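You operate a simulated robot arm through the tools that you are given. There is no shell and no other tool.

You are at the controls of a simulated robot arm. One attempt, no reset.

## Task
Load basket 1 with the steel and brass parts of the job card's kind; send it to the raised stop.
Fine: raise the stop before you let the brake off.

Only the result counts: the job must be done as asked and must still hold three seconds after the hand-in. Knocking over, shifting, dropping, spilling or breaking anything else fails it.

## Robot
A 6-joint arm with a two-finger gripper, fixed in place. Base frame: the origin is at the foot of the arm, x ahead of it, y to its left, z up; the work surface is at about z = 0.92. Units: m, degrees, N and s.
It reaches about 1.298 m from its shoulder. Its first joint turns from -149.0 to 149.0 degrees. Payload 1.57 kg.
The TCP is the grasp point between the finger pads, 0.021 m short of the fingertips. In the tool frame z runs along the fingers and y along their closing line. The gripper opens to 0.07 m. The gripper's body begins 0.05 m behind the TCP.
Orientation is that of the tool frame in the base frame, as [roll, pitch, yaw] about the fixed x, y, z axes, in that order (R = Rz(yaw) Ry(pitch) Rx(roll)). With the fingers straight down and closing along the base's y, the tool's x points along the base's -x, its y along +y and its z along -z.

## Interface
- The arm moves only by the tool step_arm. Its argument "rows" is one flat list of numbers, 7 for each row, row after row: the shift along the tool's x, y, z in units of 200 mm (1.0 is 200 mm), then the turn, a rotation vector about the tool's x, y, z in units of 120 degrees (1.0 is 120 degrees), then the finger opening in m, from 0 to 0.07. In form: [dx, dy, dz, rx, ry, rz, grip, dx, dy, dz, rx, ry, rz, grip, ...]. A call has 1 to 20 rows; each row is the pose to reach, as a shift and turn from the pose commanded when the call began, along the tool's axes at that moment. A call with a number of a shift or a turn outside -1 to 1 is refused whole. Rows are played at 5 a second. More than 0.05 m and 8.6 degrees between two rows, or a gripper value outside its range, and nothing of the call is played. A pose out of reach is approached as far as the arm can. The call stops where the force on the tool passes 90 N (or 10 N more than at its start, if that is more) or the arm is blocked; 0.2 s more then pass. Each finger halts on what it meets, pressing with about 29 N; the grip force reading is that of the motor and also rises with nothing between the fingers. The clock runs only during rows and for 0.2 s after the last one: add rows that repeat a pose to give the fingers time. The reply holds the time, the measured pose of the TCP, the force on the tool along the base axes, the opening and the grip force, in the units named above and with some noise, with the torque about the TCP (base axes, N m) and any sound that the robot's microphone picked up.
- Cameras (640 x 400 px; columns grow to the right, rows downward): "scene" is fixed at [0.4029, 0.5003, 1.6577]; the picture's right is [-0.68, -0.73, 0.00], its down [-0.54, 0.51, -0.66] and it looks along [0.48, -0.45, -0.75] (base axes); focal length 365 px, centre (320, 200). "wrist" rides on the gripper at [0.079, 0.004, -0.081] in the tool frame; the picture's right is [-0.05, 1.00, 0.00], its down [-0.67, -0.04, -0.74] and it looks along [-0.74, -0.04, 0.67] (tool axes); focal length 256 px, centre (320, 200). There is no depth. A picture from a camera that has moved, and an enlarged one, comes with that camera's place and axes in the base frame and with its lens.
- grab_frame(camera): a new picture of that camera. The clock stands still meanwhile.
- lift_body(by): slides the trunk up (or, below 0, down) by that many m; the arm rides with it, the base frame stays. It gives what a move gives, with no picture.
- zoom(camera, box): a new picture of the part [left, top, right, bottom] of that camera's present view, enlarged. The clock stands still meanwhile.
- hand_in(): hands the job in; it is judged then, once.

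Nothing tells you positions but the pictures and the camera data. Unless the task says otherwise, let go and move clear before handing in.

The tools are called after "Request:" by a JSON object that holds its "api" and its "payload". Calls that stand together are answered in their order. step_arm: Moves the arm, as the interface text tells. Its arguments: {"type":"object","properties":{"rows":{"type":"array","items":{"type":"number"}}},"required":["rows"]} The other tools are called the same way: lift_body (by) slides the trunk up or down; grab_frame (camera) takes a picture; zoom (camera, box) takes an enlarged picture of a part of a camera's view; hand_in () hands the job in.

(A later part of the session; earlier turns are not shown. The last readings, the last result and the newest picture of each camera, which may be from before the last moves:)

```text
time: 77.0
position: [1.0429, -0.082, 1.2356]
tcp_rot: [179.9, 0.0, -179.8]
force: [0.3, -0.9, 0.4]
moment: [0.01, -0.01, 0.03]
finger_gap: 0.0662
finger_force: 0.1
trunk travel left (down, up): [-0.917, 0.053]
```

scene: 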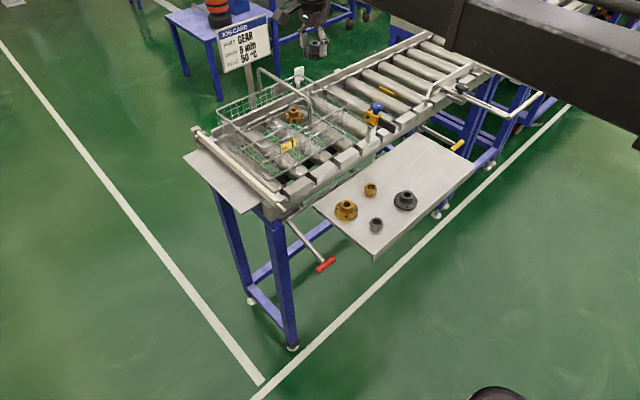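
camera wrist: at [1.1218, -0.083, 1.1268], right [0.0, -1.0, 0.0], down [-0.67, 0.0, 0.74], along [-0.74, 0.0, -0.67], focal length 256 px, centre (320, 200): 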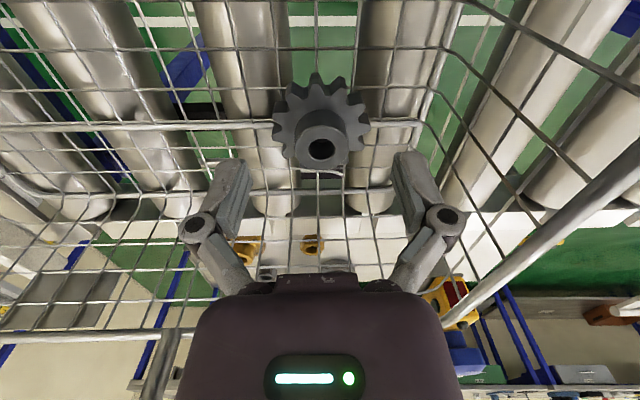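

Request:
{"api": "step_arm", "payload": {"rows": [0.143, -0.124, 0, 0, 0, 0, 0.066, 0.286, -0.249, 0, 0, 0, 0, 0.066, 0.429, -0.373, 0, 0, 0, 0, 0.066, 0.571, -0.497, 0, 0, 0, 0, 0.066, 0.714, -0.621, 0, 0, 0, 0, 0.066, 0.857, -0.746, 0, 0, 0, 0, 0.066, 1.0, -0.87, 0, 0, 0, 0, 0.066]}}

Request:
{"api": "step_arm", "payload": {"rows": [0.143, -0.124, 0, 0, 0, 0, 0.066, 0.286, -0.249, 0, 0, 0, 0, 0.066, 0.429, -0.373, 0, 0, 0, 0, 0.066, 0.571, -0.497, 0, 0, 0, 0, 0.066, 0.714, -0.621, 0, 0, 0, 0, 0.066, 0.857, -0.746, 0, 0, 0, 0, 0.066, 1.0, -0.87, 0, 0, 0, 0, 0.066]}}

Request:
{"api": "lift_body", "payload": {"by": -0.15}}

Request:
{"api": "grab_frame", "payload": {"camera": "wrist"}}

Request:
{"api": "grab_frame", "payload": {"camera": "scene"}}

```text
time: 78.6
position: [0.8446, -0.2574, 1.2364]
tcp_rot: [-180.0, 0.0, -179.9]
force: [-0.6, -1.1, 0.6]
moment: [0.02, -0.01, 0.0]
finger_gap: 0.066
finger_force: 0.0
trunk travel left (down, up): [-0.917, 0.053]
```

```text
time: 80.2
position: [0.6434, -0.4301, 1.2352]
tcp_rot: [180.0, 0.1, -179.9]
force: [-1.1, 0.3, 0.8]
moment: [0.01, 0.0, 0.0]
finger_gap: 0.0658
finger_force: 0.0
trunk travel left (down, up): [-0.917, 0.053]
```

```text
time: 81.9
position: [0.6431, -0.4296, 1.0851]
tcp_rot: [-180.0, 0.0, -180.0]
force: [0.4, -0.7, 0.6]
moment: [-0.01, -0.01, 0.02]
finger_gap: 0.0656
finger_force: 0.1
trunk travel left (down, up): [-0.767, 0.203]
```

```text
taken
camera wrist: at [0.5635, -0.4265, 1.167], right [0.05, 1.0, 0.0], down [0.67, -0.03, 0.74], along [0.74, -0.04, -0.67], focal length 256 px, centre (320, 200)
```

wrist: 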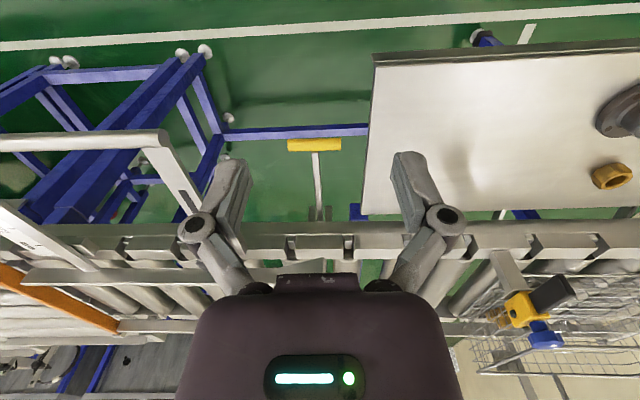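

```text
taken
```

scene: 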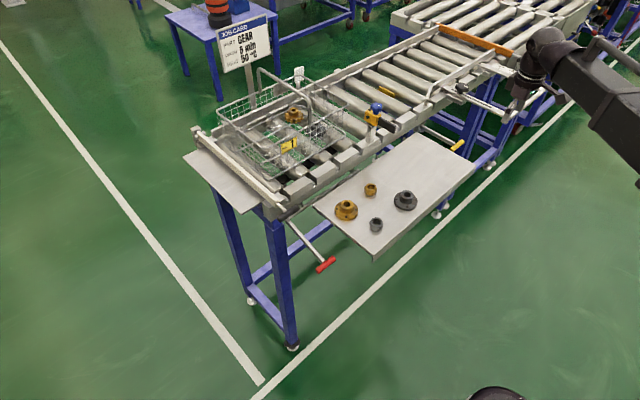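

Request:
{"api": "zoom", "payload": {"camera": "wrist", "box": [230, 110, 410, 260]}}

Request:
{"api": "zoom", "payload": {"camera": "scene", "box": [400, 100, 480, 170]}}

```text
2.67 times, centred on (320, 185) of wrist
camera zoom: at [0.5635, -0.4265, 1.167], right [0.05, 1.0, 0.0], down [0.67, -0.03, 0.74], along [0.74, -0.04, -0.67], focal length 683 px, centre (320, 240)
```

zoom: 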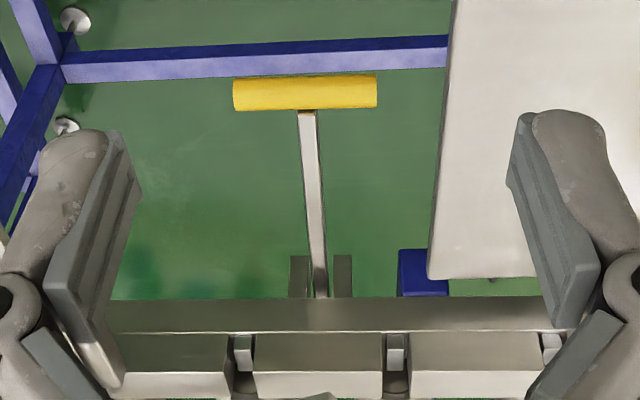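

```text
5.71 times, centred on (440, 135) of scene
camera zoom: at [0.4029, 0.5003, 1.6577], right [-0.68, -0.73, 0.0], down [-0.54, 0.51, -0.66], along [0.48, -0.45, -0.75], focal length 2086 px, centre (-366, 571)
```

zoom: 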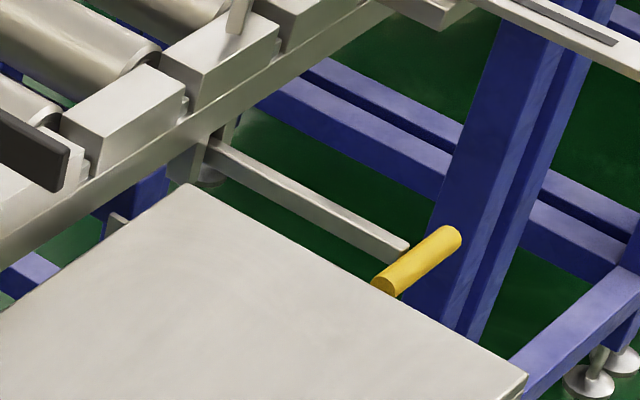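

The yellow handle is near (0.76, -0.445, 0.89), on a roughly horizontal lever whose pivot is under the rail. I'll position closed fingers above it and test gently in the downward direction first.

Request:
{"api": "step_arm", "payload": {"rows": [-0.15, -0.02, 0, 0, 0, 0, 0.04, -0.3, -0.04, 0, 0, 0, 0, 0.02, -0.45, -0.06, 0, 0, 0, 0, 0.0, -0.585, -0.077, 0, 0, 0, 0, 0.0, -0.585, -0.077, 0, 0, 0, 0, 0.0]}}

Request:
{"api": "lift_body", "payload": {"by": -0.13}}

Request:
{"api": "grab_frame", "payload": {"camera": "wrist"}}

Request:
{"api": "zoom", "payload": {"camera": "scene", "box": [370, 60, 490, 170]}}

```text
time: 83.1
position: [0.7595, -0.4463, 1.087]
tcp_rot: [-180.0, 0.1, 179.9]
force: [0.9, -0.7, -1.1]
moment: [-0.03, 0.02, -0.04]
finger_gap: 0.0
finger_force: 28.5
trunk travel left (down, up): [-0.767, 0.203]
```

```text
time: 84.7
position: [0.7596, -0.4461, 0.9553]
tcp_rot: [-180.0, 0.0, -179.9]
force: [0.3, -0.2, 0.2]
moment: [0.0, 0.02, -0.03]
finger_gap: 0.0001
finger_force: 28.7
trunk travel left (down, up): [-0.637, 0.333]
```

```text
taken
camera wrist: at [0.6795, -0.443, 1.037], right [0.05, 1.0, 0.0], down [0.67, -0.04, 0.74], along [0.74, -0.04, -0.67], focal length 256 px, centre (320, 200)
```

wrist: 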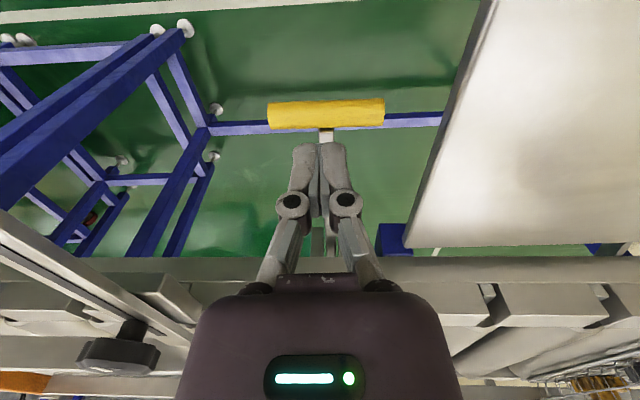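

```text
3.64 times, centred on (430, 115) of scene
camera zoom: at [0.4029, 0.5003, 1.6577], right [-0.68, -0.73, 0.0], down [-0.54, 0.51, -0.66], along [0.48, -0.45, -0.75], focal length 1327 px, centre (-80, 509)
```

zoom: 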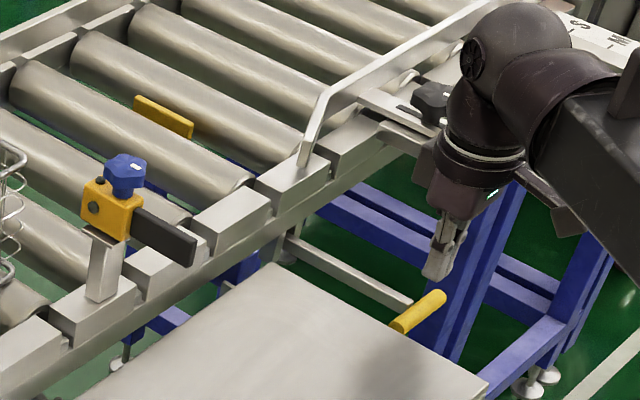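

The handle is directly below the fingertips, at about z=0.892. I'll lower onto it and press a little.

Request:
{"api": "lift_body", "payload": {"by": -0.03}}

Request:
{"api": "lift_body", "payload": {"by": -0.005}}

Request:
{"api": "lift_body", "payload": {"by": -0.005}}

Request:
{"api": "zoom", "payload": {"camera": "scene", "box": [370, 60, 490, 170]}}

Request:
{"api": "grab_frame", "payload": {"camera": "wrist"}}

```text
time: 85.5
position: [0.7597, -0.4469, 0.9268]
tcp_rot: [180.0, 0.0, -180.0]
force: [-1.4, 0.2, 0.5]
moment: [-0.02, -0.02, -0.01]
finger_gap: 0.0002
finger_force: 28.6
trunk travel left (down, up): [-0.607, 0.363]
```

```text
time: 86.0
position: [0.7608, -0.4481, 0.9195]
tcp_rot: [179.9, -0.1, -179.9]
force: [0.1, 1.1, -0.2]
moment: [-0.03, -0.02, 0.01]
finger_gap: 0.0001
finger_force: 28.2
trunk travel left (down, up): [-0.602, 0.368]
```

```text
time: 86.5
position: [0.7587, -0.4464, 0.9151]
tcp_rot: [-180.0, 0.0, -180.0]
force: [-0.1, 0.3, 0.4]
moment: [0.01, 0.01, 0.0]
finger_gap: 0.0
finger_force: 27.4
trunk travel left (down, up): [-0.597, 0.373]
```

```text
3.64 times, centred on (430, 115) of scene
camera zoom: at [0.4029, 0.5003, 1.6577], right [-0.68, -0.73, 0.0], down [-0.54, 0.51, -0.66], along [0.48, -0.45, -0.75], focal length 1327 px, centre (-80, 509)
```

zoom: 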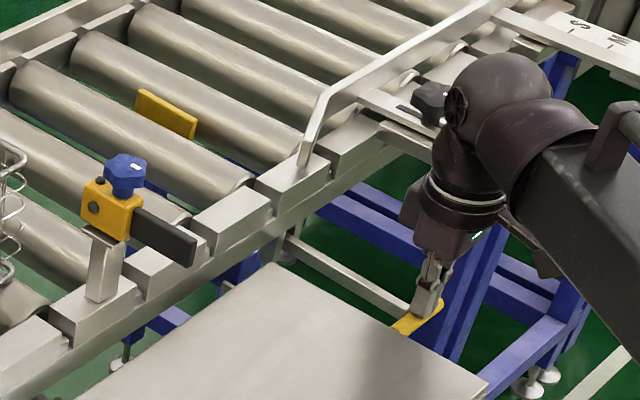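

```text
taken
camera wrist: at [0.6796, -0.4431, 0.9968], right [0.05, 1.0, 0.0], down [0.67, -0.04, 0.74], along [0.74, -0.04, -0.67], focal length 256 px, centre (320, 200)
```

wrist: 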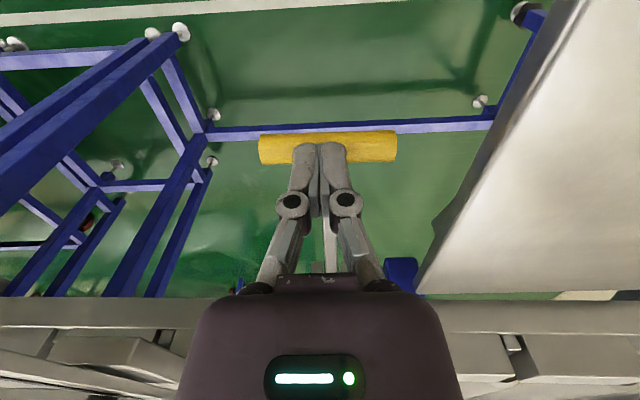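

The yellow plate seems to rise slightly as the lever goes down, with very little force. I'll keep pressing in steps.

Request:
{"api": "lift_body", "payload": {"by": -0.015}}

Request:
{"api": "zoom", "payload": {"camera": "scene", "box": [370, 60, 490, 170]}}

Request:
{"api": "grab_frame", "payload": {"camera": "wrist"}}

```text
time: 87.2
position: [0.7588, -0.4479, 0.9]
tcp_rot: [180.0, 0.0, 180.0]
force: [0.3, 0.0, 1.5]
moment: [-0.04, -0.04, 0.01]
finger_gap: 0.0
finger_force: 29.0
trunk travel left (down, up): [-0.582, 0.388]
```

```text
3.64 times, centred on (430, 115) of scene
camera zoom: at [0.4029, 0.5003, 1.6577], right [-0.68, -0.73, 0.0], down [-0.54, 0.51, -0.66], along [0.48, -0.45, -0.75], focal length 1327 px, centre (-80, 509)
```

zoom: 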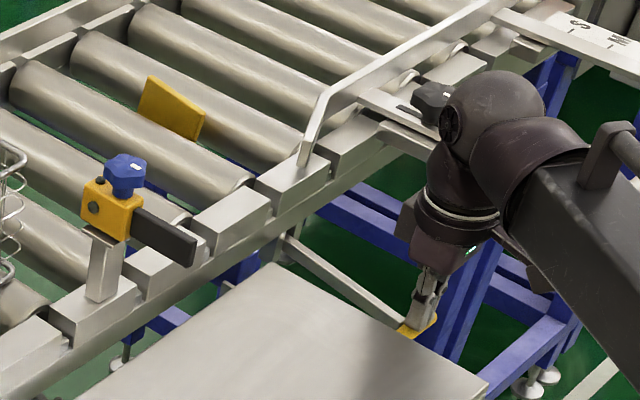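

```text
taken
camera wrist: at [0.6794, -0.4431, 0.9819], right [0.05, 1.0, 0.0], down [0.67, -0.03, 0.74], along [0.74, -0.04, -0.67], focal length 256 px, centre (320, 200)
```

wrist: 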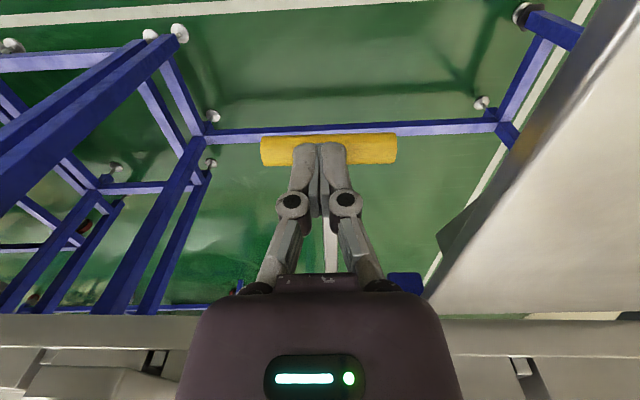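

Pressing down raises the stop plate. I'll continue until it reaches its end or latches.

Request:
{"api": "lift_body", "payload": {"by": -0.015}}

Request:
{"api": "zoom", "payload": {"camera": "scene", "box": [370, 60, 490, 170]}}

Request:
{"api": "lift_body", "payload": {"by": -0.01}}

Request:
{"api": "zoom", "payload": {"camera": "scene", "box": [370, 60, 490, 170]}}

Request:
{"api": "grab_frame", "payload": {"camera": "wrist"}}

```text
time: 87.8
position: [0.7585, -0.4465, 0.8858]
tcp_rot: [-179.9, 0.0, -179.9]
force: [0.1, 0.6, 0.3]
moment: [-0.05, -0.03, -0.03]
finger_gap: 0.0
finger_force: 28.6
trunk travel left (down, up): [-0.567, 0.403]
```

```text
3.64 times, centred on (430, 115) of scene
camera zoom: at [0.4029, 0.5003, 1.6577], right [-0.68, -0.73, 0.0], down [-0.54, 0.51, -0.66], along [0.48, -0.45, -0.75], focal length 1327 px, centre (-80, 509)
```

zoom: 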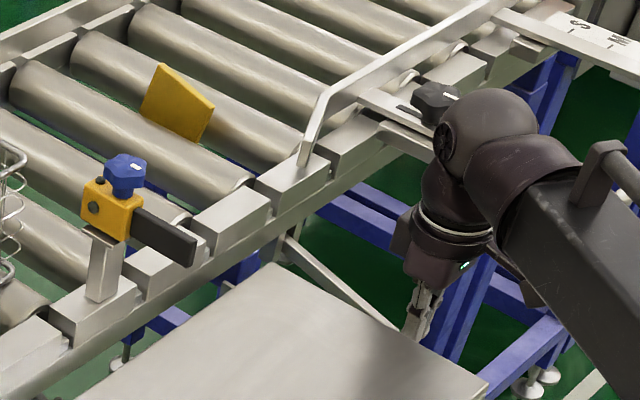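

```text
time: 88.4
position: [0.7565, -0.4464, 0.8748]
tcp_rot: [-180.0, -0.3, 179.9]
force: [-18.2, 2.0, -7.0]
moment: [-0.02, 0.42, 0.13]
finger_gap: 0.0059
finger_force: 29.1
trunk travel left (down, up): [-0.557, 0.413]
```

```text
3.64 times, centred on (430, 115) of scene
camera zoom: at [0.4029, 0.5003, 1.6577], right [-0.68, -0.73, 0.0], down [-0.54, 0.51, -0.66], along [0.48, -0.45, -0.75], focal length 1327 px, centre (-80, 509)
```

zoom: 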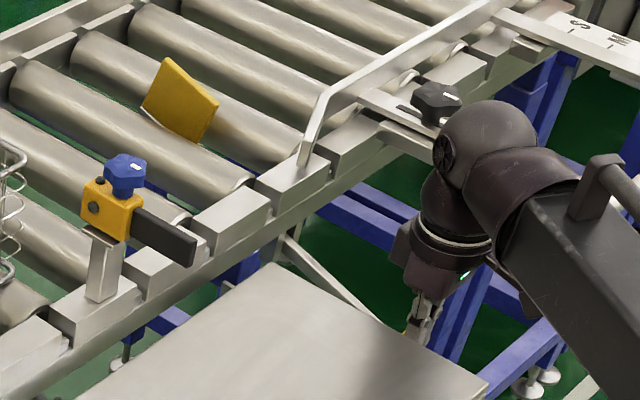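

```text
taken
camera wrist: at [0.6765, -0.4429, 0.9577], right [0.05, 1.0, 0.0], down [0.67, -0.04, 0.74], along [0.74, -0.04, -0.67], focal length 256 px, centre (320, 200)
```

wrist: 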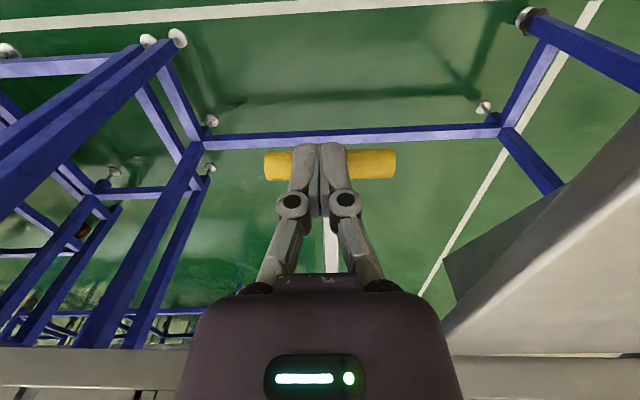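

The fingers are slipping off the near side of the handle as it swings away on its arc. I'll back up, shift 13 mm toward the pivot and check whether the stop stays raised.

Request:
{"api": "lift_body", "payload": {"by": 0.025}}

Request:
{"api": "zoom", "payload": {"camera": "scene", "box": [370, 60, 490, 170]}}

Request:
{"api": "grab_frame", "payload": {"camera": "wrist"}}

```text
time: 89.1
position: [0.7527, -0.4481, 0.9038]
tcp_rot: [179.9, -0.5, 179.9]
force: [-51.0, -1.5, -1.1]
moment: [0.0, 1.02, 0.13]
finger_gap: 0.0059
finger_force: 28.7
trunk travel left (down, up): [-0.582, 0.388]
```

```text
3.64 times, centred on (430, 115) of scene
camera zoom: at [0.4029, 0.5003, 1.6577], right [-0.68, -0.73, 0.0], down [-0.54, 0.51, -0.66], along [0.48, -0.45, -0.75], focal length 1327 px, centre (-80, 509)
```

zoom: 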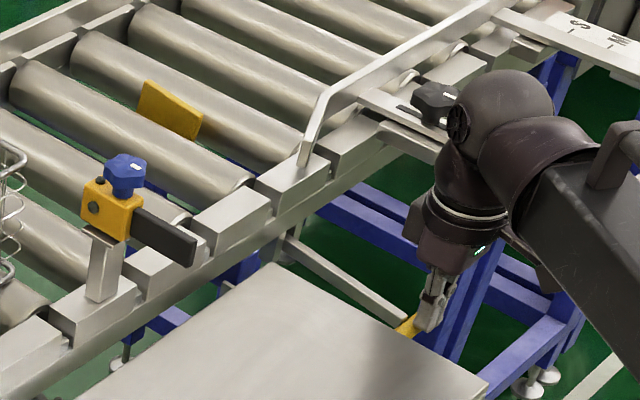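

```text
taken
camera wrist: at [0.6728, -0.4436, 0.9857], right [0.05, 1.0, 0.0], down [0.67, -0.04, 0.74], along [0.74, -0.04, -0.67], focal length 256 px, centre (320, 200)
```

wrist: 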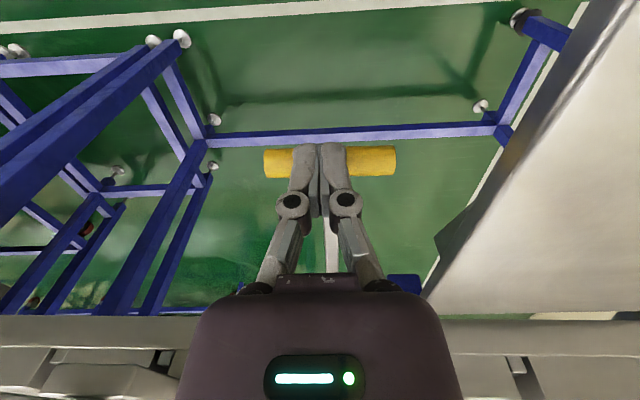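

The handle is jammed against the finger side and came up with it. I'll back off along -x to free it.

Request:
{"api": "step_arm", "payload": {"rows": [0.05, 0, 0, 0, 0, 0, 0.0, 0.1, 0, 0, 0, 0, 0, 0.0, 0.2, 0, 0, 0, 0, 0, 0.0]}}

Request:
{"api": "zoom", "payload": {"camera": "scene", "box": [370, 60, 490, 170]}}

Request:
{"api": "grab_frame", "payload": {"camera": "wrist"}}

```text
time: 89.9
position: [0.7213, -0.4462, 0.9007]
tcp_rot: [-180.0, 0.1, -179.9]
force: [-0.1, 0.8, -0.2]
moment: [-0.02, -0.02, -0.03]
finger_gap: 0.0002
finger_force: 28.6
trunk travel left (down, up): [-0.582, 0.388]
```

```text
3.64 times, centred on (430, 115) of scene
camera zoom: at [0.4029, 0.5003, 1.6577], right [-0.68, -0.73, 0.0], down [-0.54, 0.51, -0.66], along [0.48, -0.45, -0.75], focal length 1327 px, centre (-80, 509)
```

zoom: 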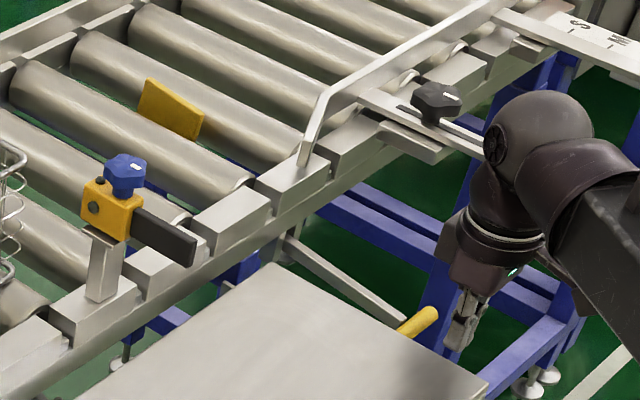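

```text
taken
camera wrist: at [0.6404, -0.4435, 0.9819], right [0.05, 1.0, 0.0], down [0.67, -0.03, 0.75], along [0.74, -0.04, -0.67], focal length 256 px, centre (320, 200)
```

wrist: 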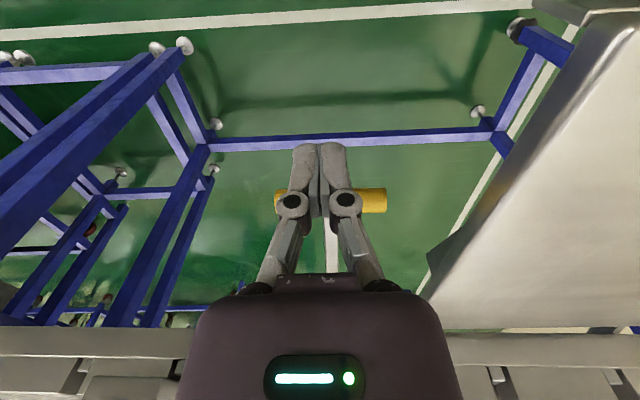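

The lever stays where left. I'll rise, shift closer to the pivot (x≈0.773) and press again.

Request:
{"api": "lift_body", "payload": {"by": 0.035}}

Request:
{"api": "step_arm", "payload": {"rows": [-0.09, 0, 0, 0, 0, 0, 0.0, -0.18, 0, 0, 0, 0, 0, 0.0, -0.26, 0, 0, 0, 0, 0, 0.0, -0.26, 0, 0, 0, 0, 0, 0.0]}}

Request:
{"api": "lift_body", "payload": {"by": -0.04}}

Request:
{"api": "lift_body", "payload": {"by": -0.01}}

Request:
{"api": "grab_frame", "payload": {"camera": "wrist"}}

Request:
{"api": "zoom", "payload": {"camera": "scene", "box": [370, 60, 490, 170]}}

```text
time: 90.7
position: [0.7199, -0.4473, 0.9349]
tcp_rot: [-180.0, 0.0, -179.9]
force: [-1.3, -0.2, 0.3]
moment: [-0.01, 0.0, 0.04]
finger_gap: 0.0002
finger_force: 28.9
trunk travel left (down, up): [-0.617, 0.353]
```

```text
time: 91.7
position: [0.7722, -0.4464, 0.9352]
tcp_rot: [180.0, 0.0, -179.9]
force: [0.3, 0.5, -0.2]
moment: [0.0, 0.03, -0.02]
finger_gap: 0.0
finger_force: 28.7
trunk travel left (down, up): [-0.617, 0.353]
```

```text
time: 92.5
position: [0.7716, -0.446, 0.8951]
tcp_rot: [-180.0, 0.0, -179.9]
force: [-0.6, -0.1, 0.8]
moment: [-0.01, 0.01, -0.04]
finger_gap: 0.0001
finger_force: 28.6
trunk travel left (down, up): [-0.577, 0.393]
```

```text
time: 93.1
position: [0.7725, -0.4463, 0.8853]
tcp_rot: [180.0, 0.1, -179.9]
force: [-0.3, -0.1, -0.9]
moment: [-0.02, -0.02, 0.03]
finger_gap: 0.0001
finger_force: 28.3
trunk travel left (down, up): [-0.567, 0.403]
```

```text
taken
camera wrist: at [0.6913, -0.4429, 0.9669], right [0.05, 1.0, 0.0], down [0.67, -0.03, 0.74], along [0.74, -0.04, -0.67], focal length 256 px, centre (320, 200)
```

wrist: 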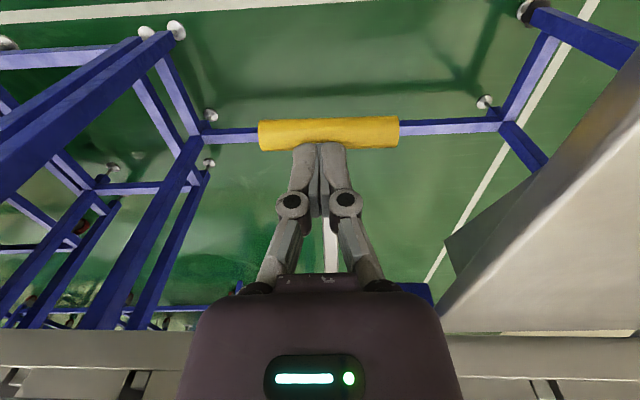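

```text
3.64 times, centred on (430, 115) of scene
camera zoom: at [0.4029, 0.5003, 1.6577], right [-0.68, -0.73, 0.0], down [-0.54, 0.51, -0.66], along [0.48, -0.45, -0.75], focal length 1327 px, centre (-80, 509)
```

zoom: 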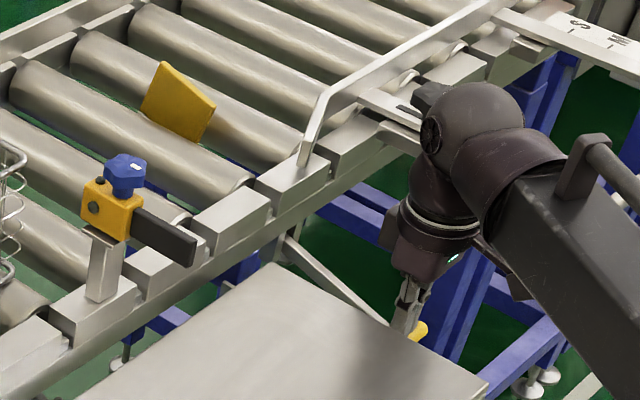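

The stop plate rises again. I'll continue down with small +x shifts following the arc.

Request:
{"api": "lift_body", "payload": {"by": -0.01}}

Request:
{"api": "step_arm", "payload": {"rows": [-0.02, 0, 0, 0, 0, 0, 0.0]}}

Request:
{"api": "lift_body", "payload": {"by": -0.01}}

Request:
{"api": "grab_frame", "payload": {"camera": "wrist"}}

Request:
{"api": "zoom", "payload": {"camera": "scene", "box": [370, 60, 490, 170]}}

```text
time: 93.7
position: [0.7728, -0.4458, 0.8755]
tcp_rot: [180.0, 0.0, -179.9]
force: [-0.5, 0.7, 0.3]
moment: [0.01, -0.03, 0.0]
finger_gap: 0.0
finger_force: 28.6
trunk travel left (down, up): [-0.557, 0.413]
```

```text
time: 94.1
position: [0.777, -0.4469, 0.876]
tcp_rot: [-180.0, 0.0, -179.8]
force: [-0.4, -0.9, 0.6]
moment: [0.01, 0.01, 0.0]
finger_gap: 0.0
finger_force: 28.3
trunk travel left (down, up): [-0.557, 0.413]
```

```text
time: 94.6
position: [0.7734, -0.4446, 0.8713]
tcp_rot: [-179.8, 0.4, 179.9]
force: [5.6, -8.7, 73.4]
moment: [0.06, -0.66, -0.09]
finger_gap: 0.0058
finger_force: 28.4
trunk travel left (down, up): [-0.547, 0.423]
```

```text
taken
camera wrist: at [0.6922, -0.4415, 0.9528], right [0.05, 1.0, 0.0], down [0.66, -0.03, 0.75], along [0.75, -0.04, -0.66], focal length 256 px, centre (320, 200)
```

wrist: 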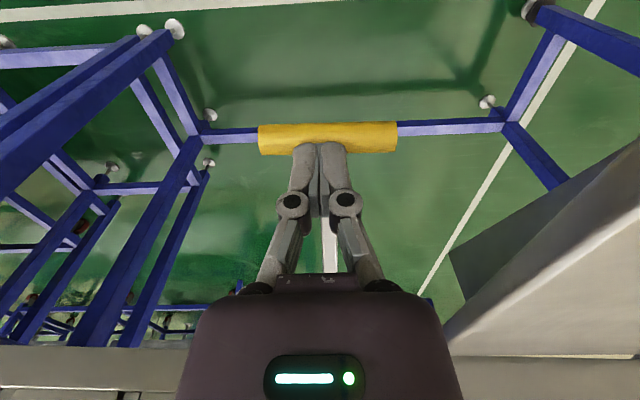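

```text
3.64 times, centred on (430, 115) of scene
camera zoom: at [0.4029, 0.5003, 1.6577], right [-0.68, -0.73, 0.0], down [-0.54, 0.51, -0.66], along [0.48, -0.45, -0.75], focal length 1327 px, centre (-80, 509)
```

zoom: 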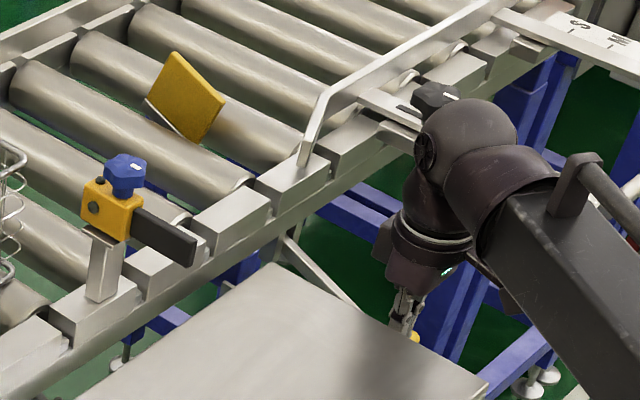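

The lever is at its end stop (73 N) and the plate is fully up. I'll relieve the pressure a little and check it does not follow.

Request:
{"api": "lift_body", "payload": {"by": 0.006}}

Request:
{"api": "zoom", "payload": {"camera": "scene", "box": [370, 60, 490, 170]}}

```text
time: 95.2
position: [0.7746, -0.4453, 0.8723]
tcp_rot: [179.8, -0.1, -180.0]
force: [-13.7, 0.4, 11.6]
moment: [0.11, 0.19, 0.08]
finger_gap: 0.0
finger_force: 28.7
trunk travel left (down, up): [-0.553, 0.417]
```

```text
3.64 times, centred on (430, 115) of scene
camera zoom: at [0.4029, 0.5003, 1.6577], right [-0.68, -0.73, 0.0], down [-0.54, 0.51, -0.66], along [0.48, -0.45, -0.75], focal length 1327 px, centre (-80, 509)
```

zoom: 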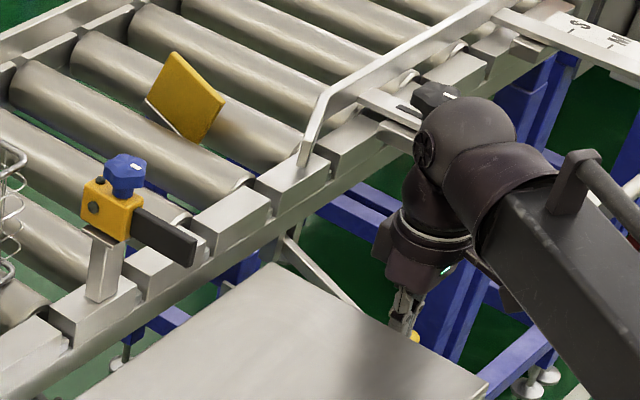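

Request:
{"api": "lift_body", "payload": {"by": 0.006}}

Request:
{"api": "lift_body", "payload": {"by": 0.04}}

Request:
{"api": "zoom", "payload": {"camera": "scene", "box": [370, 60, 490, 170]}}

Request:
{"api": "grab_frame", "payload": {"camera": "wrist"}}

```text
time: 95.7
position: [0.7775, -0.4473, 0.877]
tcp_rot: [179.9, 0.0, -179.8]
force: [1.4, 0.5, 0.0]
moment: [-0.03, -0.02, -0.01]
finger_gap: 0.0002
finger_force: 28.9
trunk travel left (down, up): [-0.559, 0.411]
```

```text
time: 96.6
position: [0.7775, -0.4471, 0.9183]
tcp_rot: [-180.0, -0.1, -180.0]
force: [0.2, 0.1, 0.7]
moment: [-0.03, -0.01, 0.01]
finger_gap: 0.0
finger_force: 27.8
trunk travel left (down, up): [-0.599, 0.371]
```

```text
3.64 times, centred on (430, 115) of scene
camera zoom: at [0.4029, 0.5003, 1.6577], right [-0.68, -0.73, 0.0], down [-0.54, 0.51, -0.66], along [0.48, -0.45, -0.75], focal length 1327 px, centre (-80, 509)
```

zoom: 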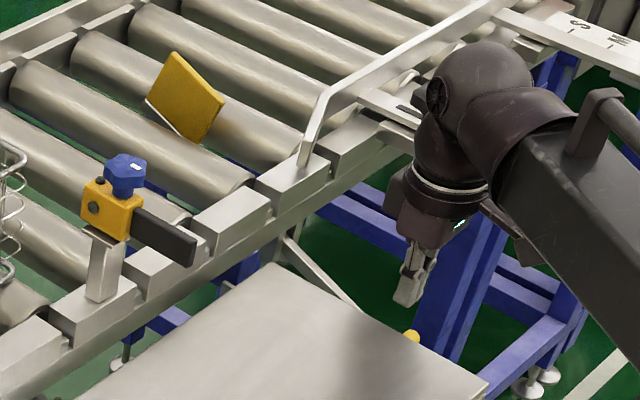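

```text
taken
camera wrist: at [0.6965, -0.4431, 0.9989], right [0.05, 1.0, 0.0], down [0.67, -0.04, 0.74], along [0.74, -0.04, -0.67], focal length 256 px, centre (320, 200)
```

wrist: 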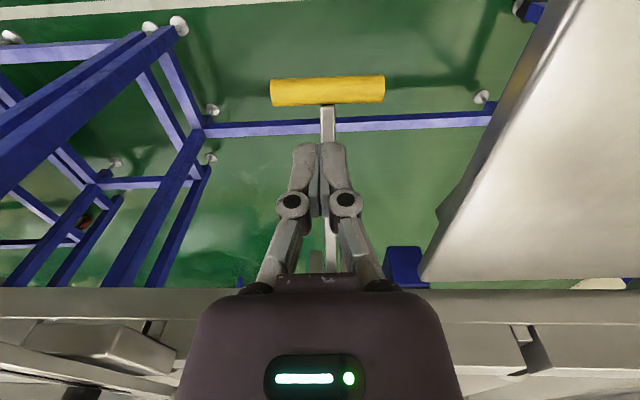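

The stop stays raised. Next is the red lever, which hangs low near (0.754, 0.151, 0.837); I'll move over there at a safe height and look first.

Request:
{"api": "lift_body", "payload": {"by": 0.22}}

Request:
{"api": "step_arm", "payload": {"rows": [0.08, 0.2, 0, 0, 0, 0, 0.0, 0.16, 0.4, 0, 0, 0, 0, 0.0, 0.24, 0.6, 0, 0, 0, 0, 0.0, 0.32, 0.8, 0, 0, 0, 0, 0.0, 0.4, 1.0, 0, 0, 0, 0, 0.0]}}

Request:
{"api": "step_arm", "payload": {"rows": [0.05, 0.2, 0, 0, 0, 0, 0.0, 0.1, 0.4, 0, 0, 0, 0, 0.0, 0.15, 0.6, 0, 0, 0, 0, 0.0, 0.2, 0.8, 0, 0, 0, 0, 0.0, 0.25, 1.0, 0, 0, 0, 0, 0.0]}}

Request:
{"api": "step_arm", "payload": {"rows": [0, 0.2, 0, 0, 0, 0, 0.0, 0, 0.4, 0, 0, 0, 0, 0.0, 0, 0.6, 0, 0, 0, 0, 0.0, 0, 0.8, 0, 0, 0, 0, 0.0, 0, 1.0, 0, 0, 0, 0, 0.0]}}

Request:
{"api": "grab_frame", "payload": {"camera": "wrist"}}

Request:
{"api": "grab_frame", "payload": {"camera": "scene"}}

```text
time: 98.9
position: [0.7764, -0.4463, 1.1375]
tcp_rot: [-179.9, 0.0, -179.9]
force: [-0.2, -0.7, 0.1]
moment: [0.0, 0.01, 0.02]
finger_gap: 0.0001
finger_force: 28.5
trunk travel left (down, up): [-0.819, 0.151]
```

```text
time: 100.1
position: [0.6938, -0.245, 1.138]
tcp_rot: [-180.0, 0.0, -180.0]
force: [0.1, 0.2, 0.5]
moment: [0.01, -0.03, 0.0]
finger_gap: 0.0
finger_force: 28.7
trunk travel left (down, up): [-0.819, 0.151]
```

```text
time: 101.3
position: [0.6443, -0.0441, 1.1382]
tcp_rot: [180.0, 0.2, -180.0]
force: [0.1, -0.3, 0.2]
moment: [-0.04, 0.02, -0.01]
finger_gap: 0.0
finger_force: 29.0
trunk travel left (down, up): [-0.819, 0.151]
```

```text
time: 102.5
position: [0.6476, 0.155, 1.1369]
tcp_rot: [180.0, -0.1, 180.0]
force: [-0.1, 0.3, 0.0]
moment: [0.01, -0.01, -0.03]
finger_gap: 0.0
finger_force: 28.5
trunk travel left (down, up): [-0.819, 0.151]
```

```text
taken
camera wrist: at [0.5672, 0.1581, 1.2189], right [0.05, 1.0, 0.0], down [0.67, -0.04, 0.74], along [0.74, -0.04, -0.67], focal length 256 px, centre (320, 200)
```

wrist: 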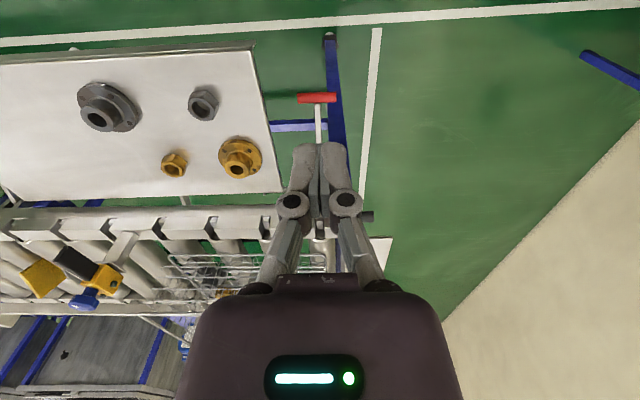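

```text
taken
```

scene: 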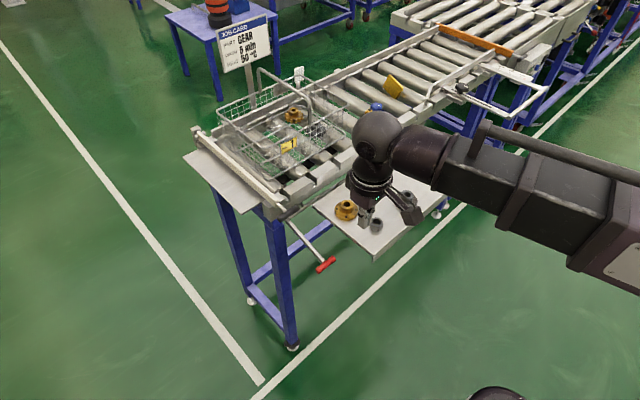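

The red handle is ahead of the gripper at y≈0.142. I'll lower for a second, closer view.

Request:
{"api": "step_arm", "payload": {"rows": [-0.15, -0.03, 0, 0, 0, 0, 0.03, -0.25, -0.06, 0, 0, 0, 0, 0.06]}}

Request:
{"api": "lift_body", "payload": {"by": -0.13}}

Request:
{"api": "grab_frame", "payload": {"camera": "wrist"}}

Request:
{"api": "zoom", "payload": {"camera": "wrist", "box": [240, 60, 420, 260]}}

Request:
{"api": "zoom", "payload": {"camera": "scene", "box": [260, 170, 380, 280]}}

```text
time: 103.1
position: [0.6967, 0.1397, 1.137]
tcp_rot: [-180.0, 0.0, -179.9]
force: [-0.1, 0.3, -0.1]
moment: [0.02, 0.02, -0.03]
finger_gap: 0.0596
finger_force: 0.0
trunk travel left (down, up): [-0.819, 0.151]
```

```text
time: 104.7
position: [0.6956, 0.1395, 1.0079]
tcp_rot: [179.8, 0.0, -179.8]
force: [0.2, -0.2, 0.7]
moment: [0.0, -0.02, -0.03]
finger_gap: 0.0603
finger_force: 0.1
trunk travel left (down, up): [-0.689, 0.281]
```

```text
taken
camera wrist: at [0.6154, 0.1433, 1.089], right [0.05, 1.0, 0.0], down [0.67, -0.03, 0.74], along [0.74, -0.04, -0.67], focal length 256 px, centre (320, 200)
```

wrist: 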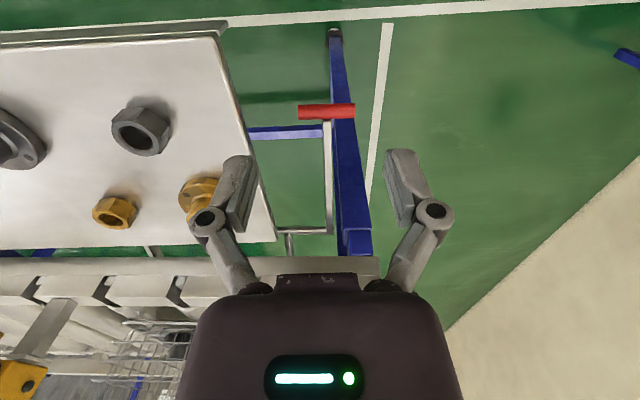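

```text
2.00 times, centred on (330, 160) of wrist
camera zoom: at [0.6154, 0.1433, 1.089], right [0.05, 1.0, 0.0], down [0.67, -0.03, 0.74], along [0.74, -0.04, -0.67], focal length 512 px, centre (300, 280)
```

zoom: 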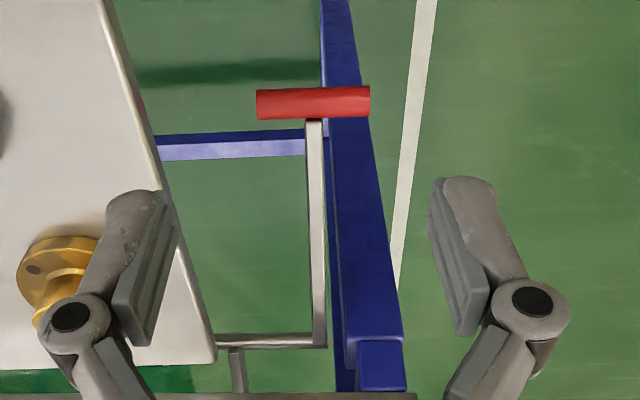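

```text
3.64 times, centred on (320, 225) of scene
camera zoom: at [0.4029, 0.5003, 1.6577], right [-0.68, -0.73, 0.0], down [-0.54, 0.51, -0.66], along [0.48, -0.45, -0.75], focal length 1327 px, centre (320, 109)
```

zoom: 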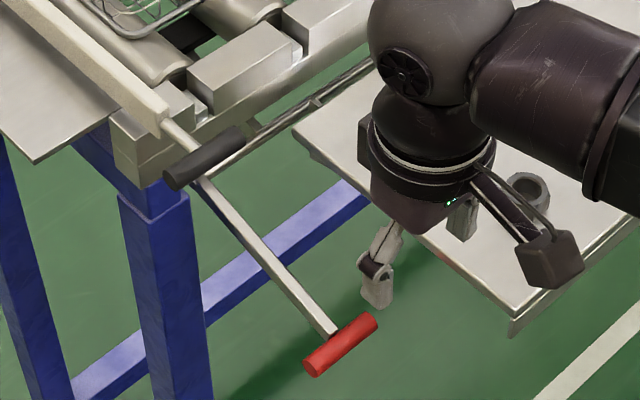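

The red handle is at about (0.757, 0.142, 0.833), with its arm attached at the middle and running up to the shaft near (0.88, 0.14, 0.90). I'll turn the gripper 90° and line it up over the handle, off-centre to +y so it clears the arm.

Request:
{"api": "step_arm", "payload": {"rows": [0, 0, 0, 0, 0, 0.068, 0.05, 0, 0, 0, 0, 0, 0.136, 0.05, 0, 0, 0, 0, 0, 0.204, 0.05, 0, 0, 0, 0, 0, 0.272, 0.05, 0, 0, 0, 0, 0, 0.34, 0.05, 0, 0, 0, 0, 0, 0.408, 0.05, 0, 0, 0, 0, 0, 0.476, 0.05, 0, 0, 0, 0, 0, 0.544, 0.05, 0, 0, 0, 0, 0, 0.612, 0.05, 0, 0, 0, 0, 0, 0.68, 0.05, 0, 0, 0, 0, 0, 0.75, 0.05]}}

Request:
{"api": "step_arm", "payload": {"rows": [0.05, 0.15, 0, 0, 0, 0, 0.05, 0.0975, 0.3, 0, 0, 0, 0, 0.05, 0.0975, 0.3075, 0, 0, 0, 0, 0.05]}}

Request:
{"api": "grab_frame", "payload": {"camera": "wrist"}}

Request:
{"api": "zoom", "payload": {"camera": "scene", "box": [260, 130, 400, 280]}}

```text
time: 107.1
position: [0.6947, 0.1394, 1.0079]
tcp_rot: [-180.0, -0.1, 89.9]
force: [0.2, 0.2, -0.7]
moment: [0.01, -0.01, 0.01]
finger_gap: 0.05
finger_force: 0.1
trunk travel left (down, up): [-0.689, 0.281]
```

```text
time: 107.9
position: [0.7562, 0.1598, 1.0064]
tcp_rot: [180.0, 0.1, 90.0]
force: [0.8, -0.3, -0.5]
moment: [-0.02, 0.0, 0.02]
finger_gap: 0.05
finger_force: 0.1
trunk travel left (down, up): [-0.689, 0.281]
```

```text
taken
camera wrist: at [0.7589, 0.2388, 1.0891], right [1.0, -0.05, 0.0], down [-0.04, -0.67, 0.74], along [-0.04, -0.74, -0.67], focal length 256 px, centre (320, 200)
```

wrist: 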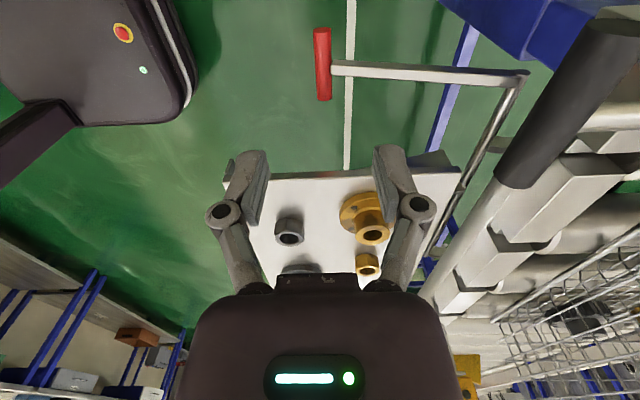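

```text
2.67 times, centred on (330, 205) of scene
camera zoom: at [0.4029, 0.5003, 1.6577], right [-0.68, -0.73, 0.0], down [-0.54, 0.51, -0.66], along [0.48, -0.45, -0.75], focal length 973 px, centre (293, 187)
```

zoom: 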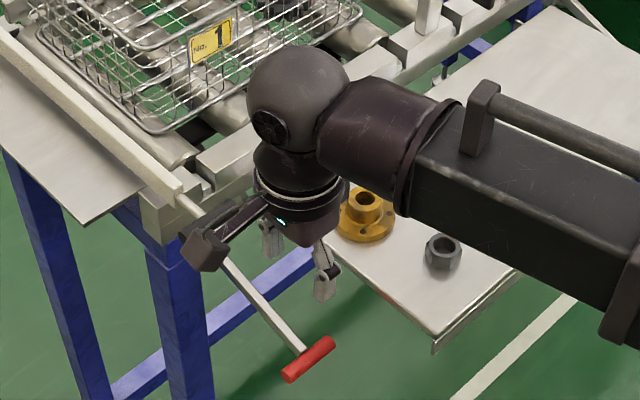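

Alignment in x is good. I'll shift 5 mm to +y, then lower toward the handle.

Request:
{"api": "step_arm", "payload": {"rows": [0.025, 0.004, 0, 0, 0, 0, 0.05]}}

Request:
{"api": "lift_body", "payload": {"by": -0.12}}

Request:
{"api": "grab_frame", "payload": {"camera": "wrist"}}

Request:
{"api": "zoom", "payload": {"camera": "scene", "box": [260, 150, 400, 290]}}

```text
time: 108.3
position: [0.7572, 0.165, 1.0075]
tcp_rot: [179.9, 0.0, 90.1]
force: [-0.3, 0.6, -0.2]
moment: [-0.01, -0.01, 0.01]
finger_gap: 0.0499
finger_force: 0.1
trunk travel left (down, up): [-0.689, 0.281]
```

```text
time: 109.8
position: [0.7576, 0.1657, 0.8879]
tcp_rot: [180.0, 0.0, 90.0]
force: [0.3, -0.2, -0.1]
moment: [0.0, -0.01, -0.01]
finger_gap: 0.05
finger_force: 0.0
trunk travel left (down, up): [-0.569, 0.401]
```

```text
taken
camera wrist: at [0.7599, 0.2441, 0.969], right [1.0, -0.05, 0.0], down [-0.04, -0.67, 0.74], along [-0.04, -0.74, -0.67], focal length 256 px, centre (320, 200)
```

wrist: 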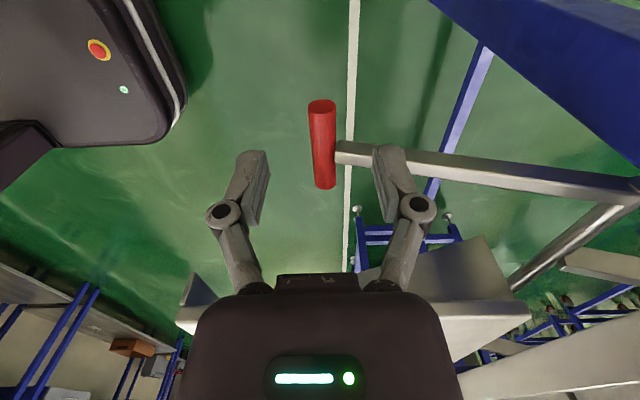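

```text
2.86 times, centred on (330, 220) of scene
camera zoom: at [0.4029, 0.5003, 1.6577], right [-0.68, -0.73, 0.0], down [-0.54, 0.51, -0.66], along [0.48, -0.45, -0.75], focal length 1043 px, centre (291, 143)
```

zoom: 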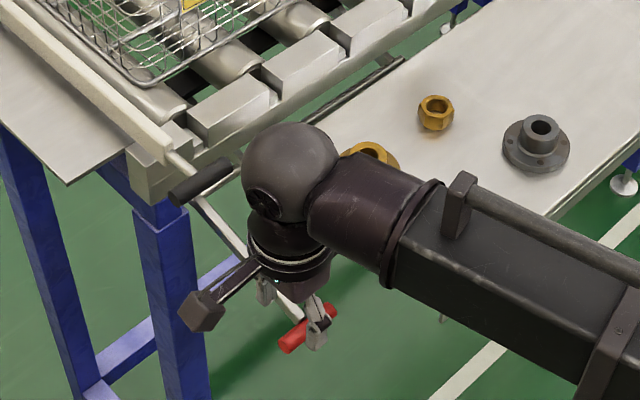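

The handle lies between the open fingers; I'll shift slightly back in y, then lower around it.

Request:
{"api": "step_arm", "payload": {"rows": [-0.025, -0.004, 0, 0, 0, 0, 0.05]}}

Request:
{"api": "lift_body", "payload": {"by": -0.035}}

Request:
{"api": "grab_frame", "payload": {"camera": "wrist"}}

Request:
{"api": "zoom", "payload": {"camera": "scene", "box": [260, 150, 400, 290]}}

```text
time: 110.2
position: [0.7576, 0.1596, 0.8883]
tcp_rot: [180.0, 0.0, 90.0]
force: [0.8, 1.0, -0.3]
moment: [0.0, 0.01, -0.01]
finger_gap: 0.0502
finger_force: 0.0
trunk travel left (down, up): [-0.569, 0.401]
```

```text
time: 111.0
position: [0.7564, 0.1593, 0.8524]
tcp_rot: [-180.0, 0.1, 90.1]
force: [0.4, 0.5, -0.2]
moment: [-0.01, 0.01, 0.02]
finger_gap: 0.0498
finger_force: 0.1
trunk travel left (down, up): [-0.534, 0.436]
```

```text
taken
camera wrist: at [0.7592, 0.2383, 0.934], right [1.0, -0.05, 0.0], down [-0.04, -0.67, 0.74], along [-0.04, -0.74, -0.67], focal length 256 px, centre (320, 200)
```

wrist: 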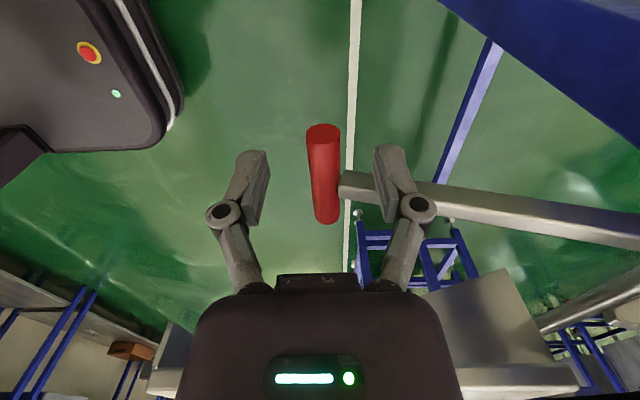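

```text
2.86 times, centred on (330, 220) of scene
camera zoom: at [0.4029, 0.5003, 1.6577], right [-0.68, -0.73, 0.0], down [-0.54, 0.51, -0.66], along [0.48, -0.45, -0.75], focal length 1043 px, centre (291, 143)
```

zoom: 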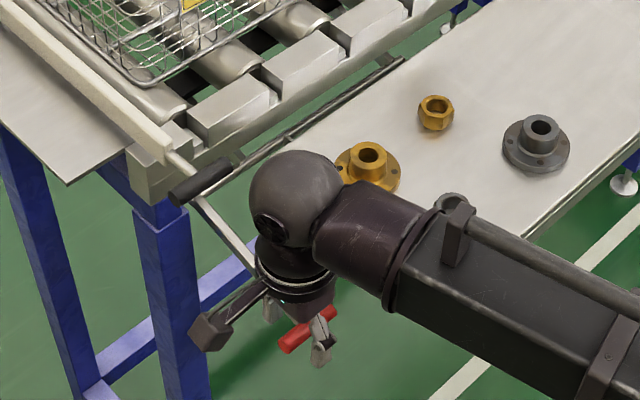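

No contact, and the finger on the +x side passes beside the arm. I'll lower the rest, then close on the handle.

Request:
{"api": "lift_body", "payload": {"by": -0.016}}

Request:
{"api": "grab_frame", "payload": {"camera": "wrist"}}

Request:
{"api": "step_arm", "payload": {"rows": [0, 0, 0, 0, 0, 0, 0.04, 0, 0, 0, 0, 0, 0, 0.03, 0, 0, 0, 0, 0, 0, 0.02, 0, 0, 0, 0, 0, 0, 0.01, 0, 0, 0, 0, 0, 0, 0.01]}}

Request:
{"api": "grab_frame", "payload": {"camera": "wrist"}}

```text
time: 111.6
position: [0.7559, 0.1599, 0.837]
tcp_rot: [-180.0, 0.0, 90.1]
force: [0.7, 0.2, -0.3]
moment: [0.0, -0.01, -0.01]
finger_gap: 0.0499
finger_force: 0.0
trunk travel left (down, up): [-0.518, 0.452]
```

```text
taken
camera wrist: at [0.7592, 0.2383, 0.918], right [1.0, -0.05, 0.0], down [-0.04, -0.67, 0.74], along [-0.04, -0.74, -0.67], focal length 256 px, centre (320, 200)
```

wrist: 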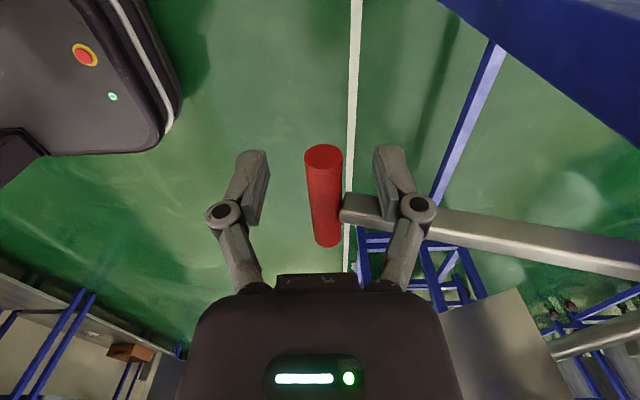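

```text
time: 112.8
position: [0.7569, 0.1601, 0.8357]
tcp_rot: [179.9, 0.0, 90.0]
force: [11.4, 0.5, 3.0]
moment: [-0.03, -0.05, 0.01]
finger_gap: 0.017
finger_force: 5.2
trunk travel left (down, up): [-0.518, 0.452]
```

```text
taken
camera wrist: at [0.7603, 0.2383, 0.9176], right [1.0, -0.05, 0.0], down [-0.04, -0.67, 0.74], along [-0.04, -0.74, -0.67], focal length 256 px, centre (320, 200)
```

wrist: 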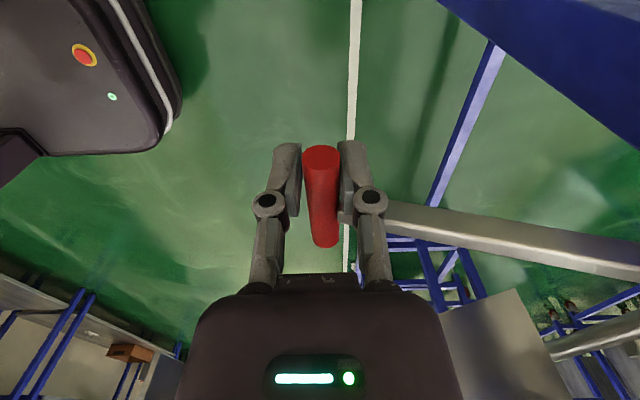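

Request:
{"api": "step_arm", "payload": {"rows": [0, 0, 0, 0, 0, 0, 0.005, 0, 0, 0, 0, 0, 0, 0.005, 0, 0, 0, 0, 0, 0, 0.005]}}

Request:
{"api": "zoom", "payload": {"camera": "wrist", "box": [220, 110, 420, 260]}}

```text
time: 113.6
position: [0.7566, 0.1592, 0.8353]
tcp_rot: [-179.9, 0.0, 90.0]
force: [17.5, 0.9, 5.9]
moment: [0.05, -0.07, -0.02]
finger_gap: 0.0168
finger_force: 9.0
trunk travel left (down, up): [-0.518, 0.452]
```

```text
2.67 times, centred on (320, 185) of wrist
camera zoom: at [0.7603, 0.2383, 0.9174], right [1.0, -0.05, 0.0], down [-0.04, -0.67, 0.74], along [-0.04, -0.74, -0.67], focal length 683 px, centre (320, 240)
```

zoom: 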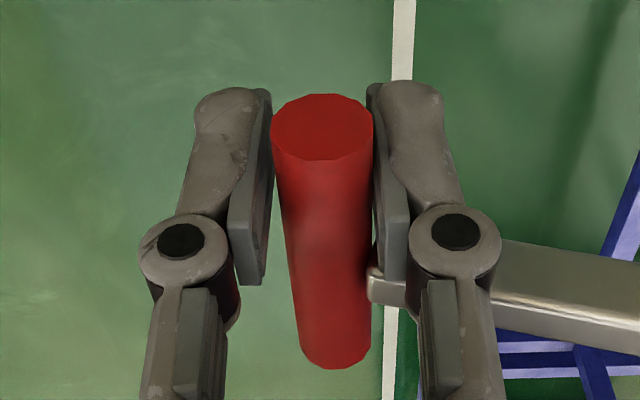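

The handle is slightly toward +x of the grip centre. I'll shift 2 mm and let the grip settle.

Request:
{"api": "step_arm", "payload": {"rows": [0, 0.01, 0, 0, 0, 0, 0.005, 0, 0.01, 0, 0, 0, 0, 0.005, 0, 0.01, 0, 0, 0, 0, 0.005]}}

Request:
{"api": "zoom", "payload": {"camera": "wrist", "box": [220, 110, 420, 260]}}

```text
time: 114.4
position: [0.7591, 0.1602, 0.8348]
tcp_rot: [-179.9, 0.0, 90.0]
force: [8.3, -4.6, 0.2]
moment: [0.02, 0.05, -0.05]
finger_gap: 0.0148
finger_force: 31.2
trunk travel left (down, up): [-0.518, 0.452]
```

```text
2.67 times, centred on (320, 185) of wrist
camera zoom: at [0.7614, 0.2384, 0.9174], right [1.0, -0.05, 0.0], down [-0.03, -0.67, 0.75], along [-0.04, -0.74, -0.67], focal length 683 px, centre (320, 240)
```

zoom: 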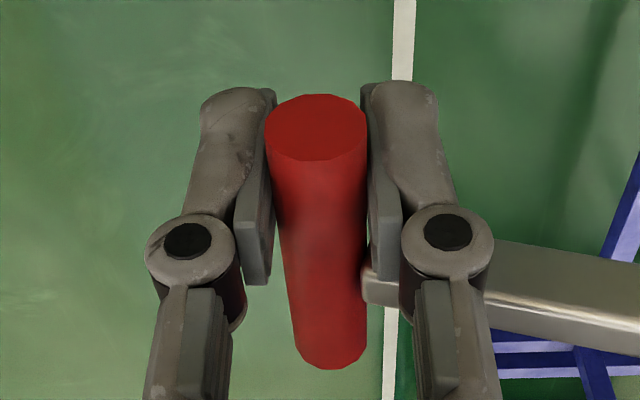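

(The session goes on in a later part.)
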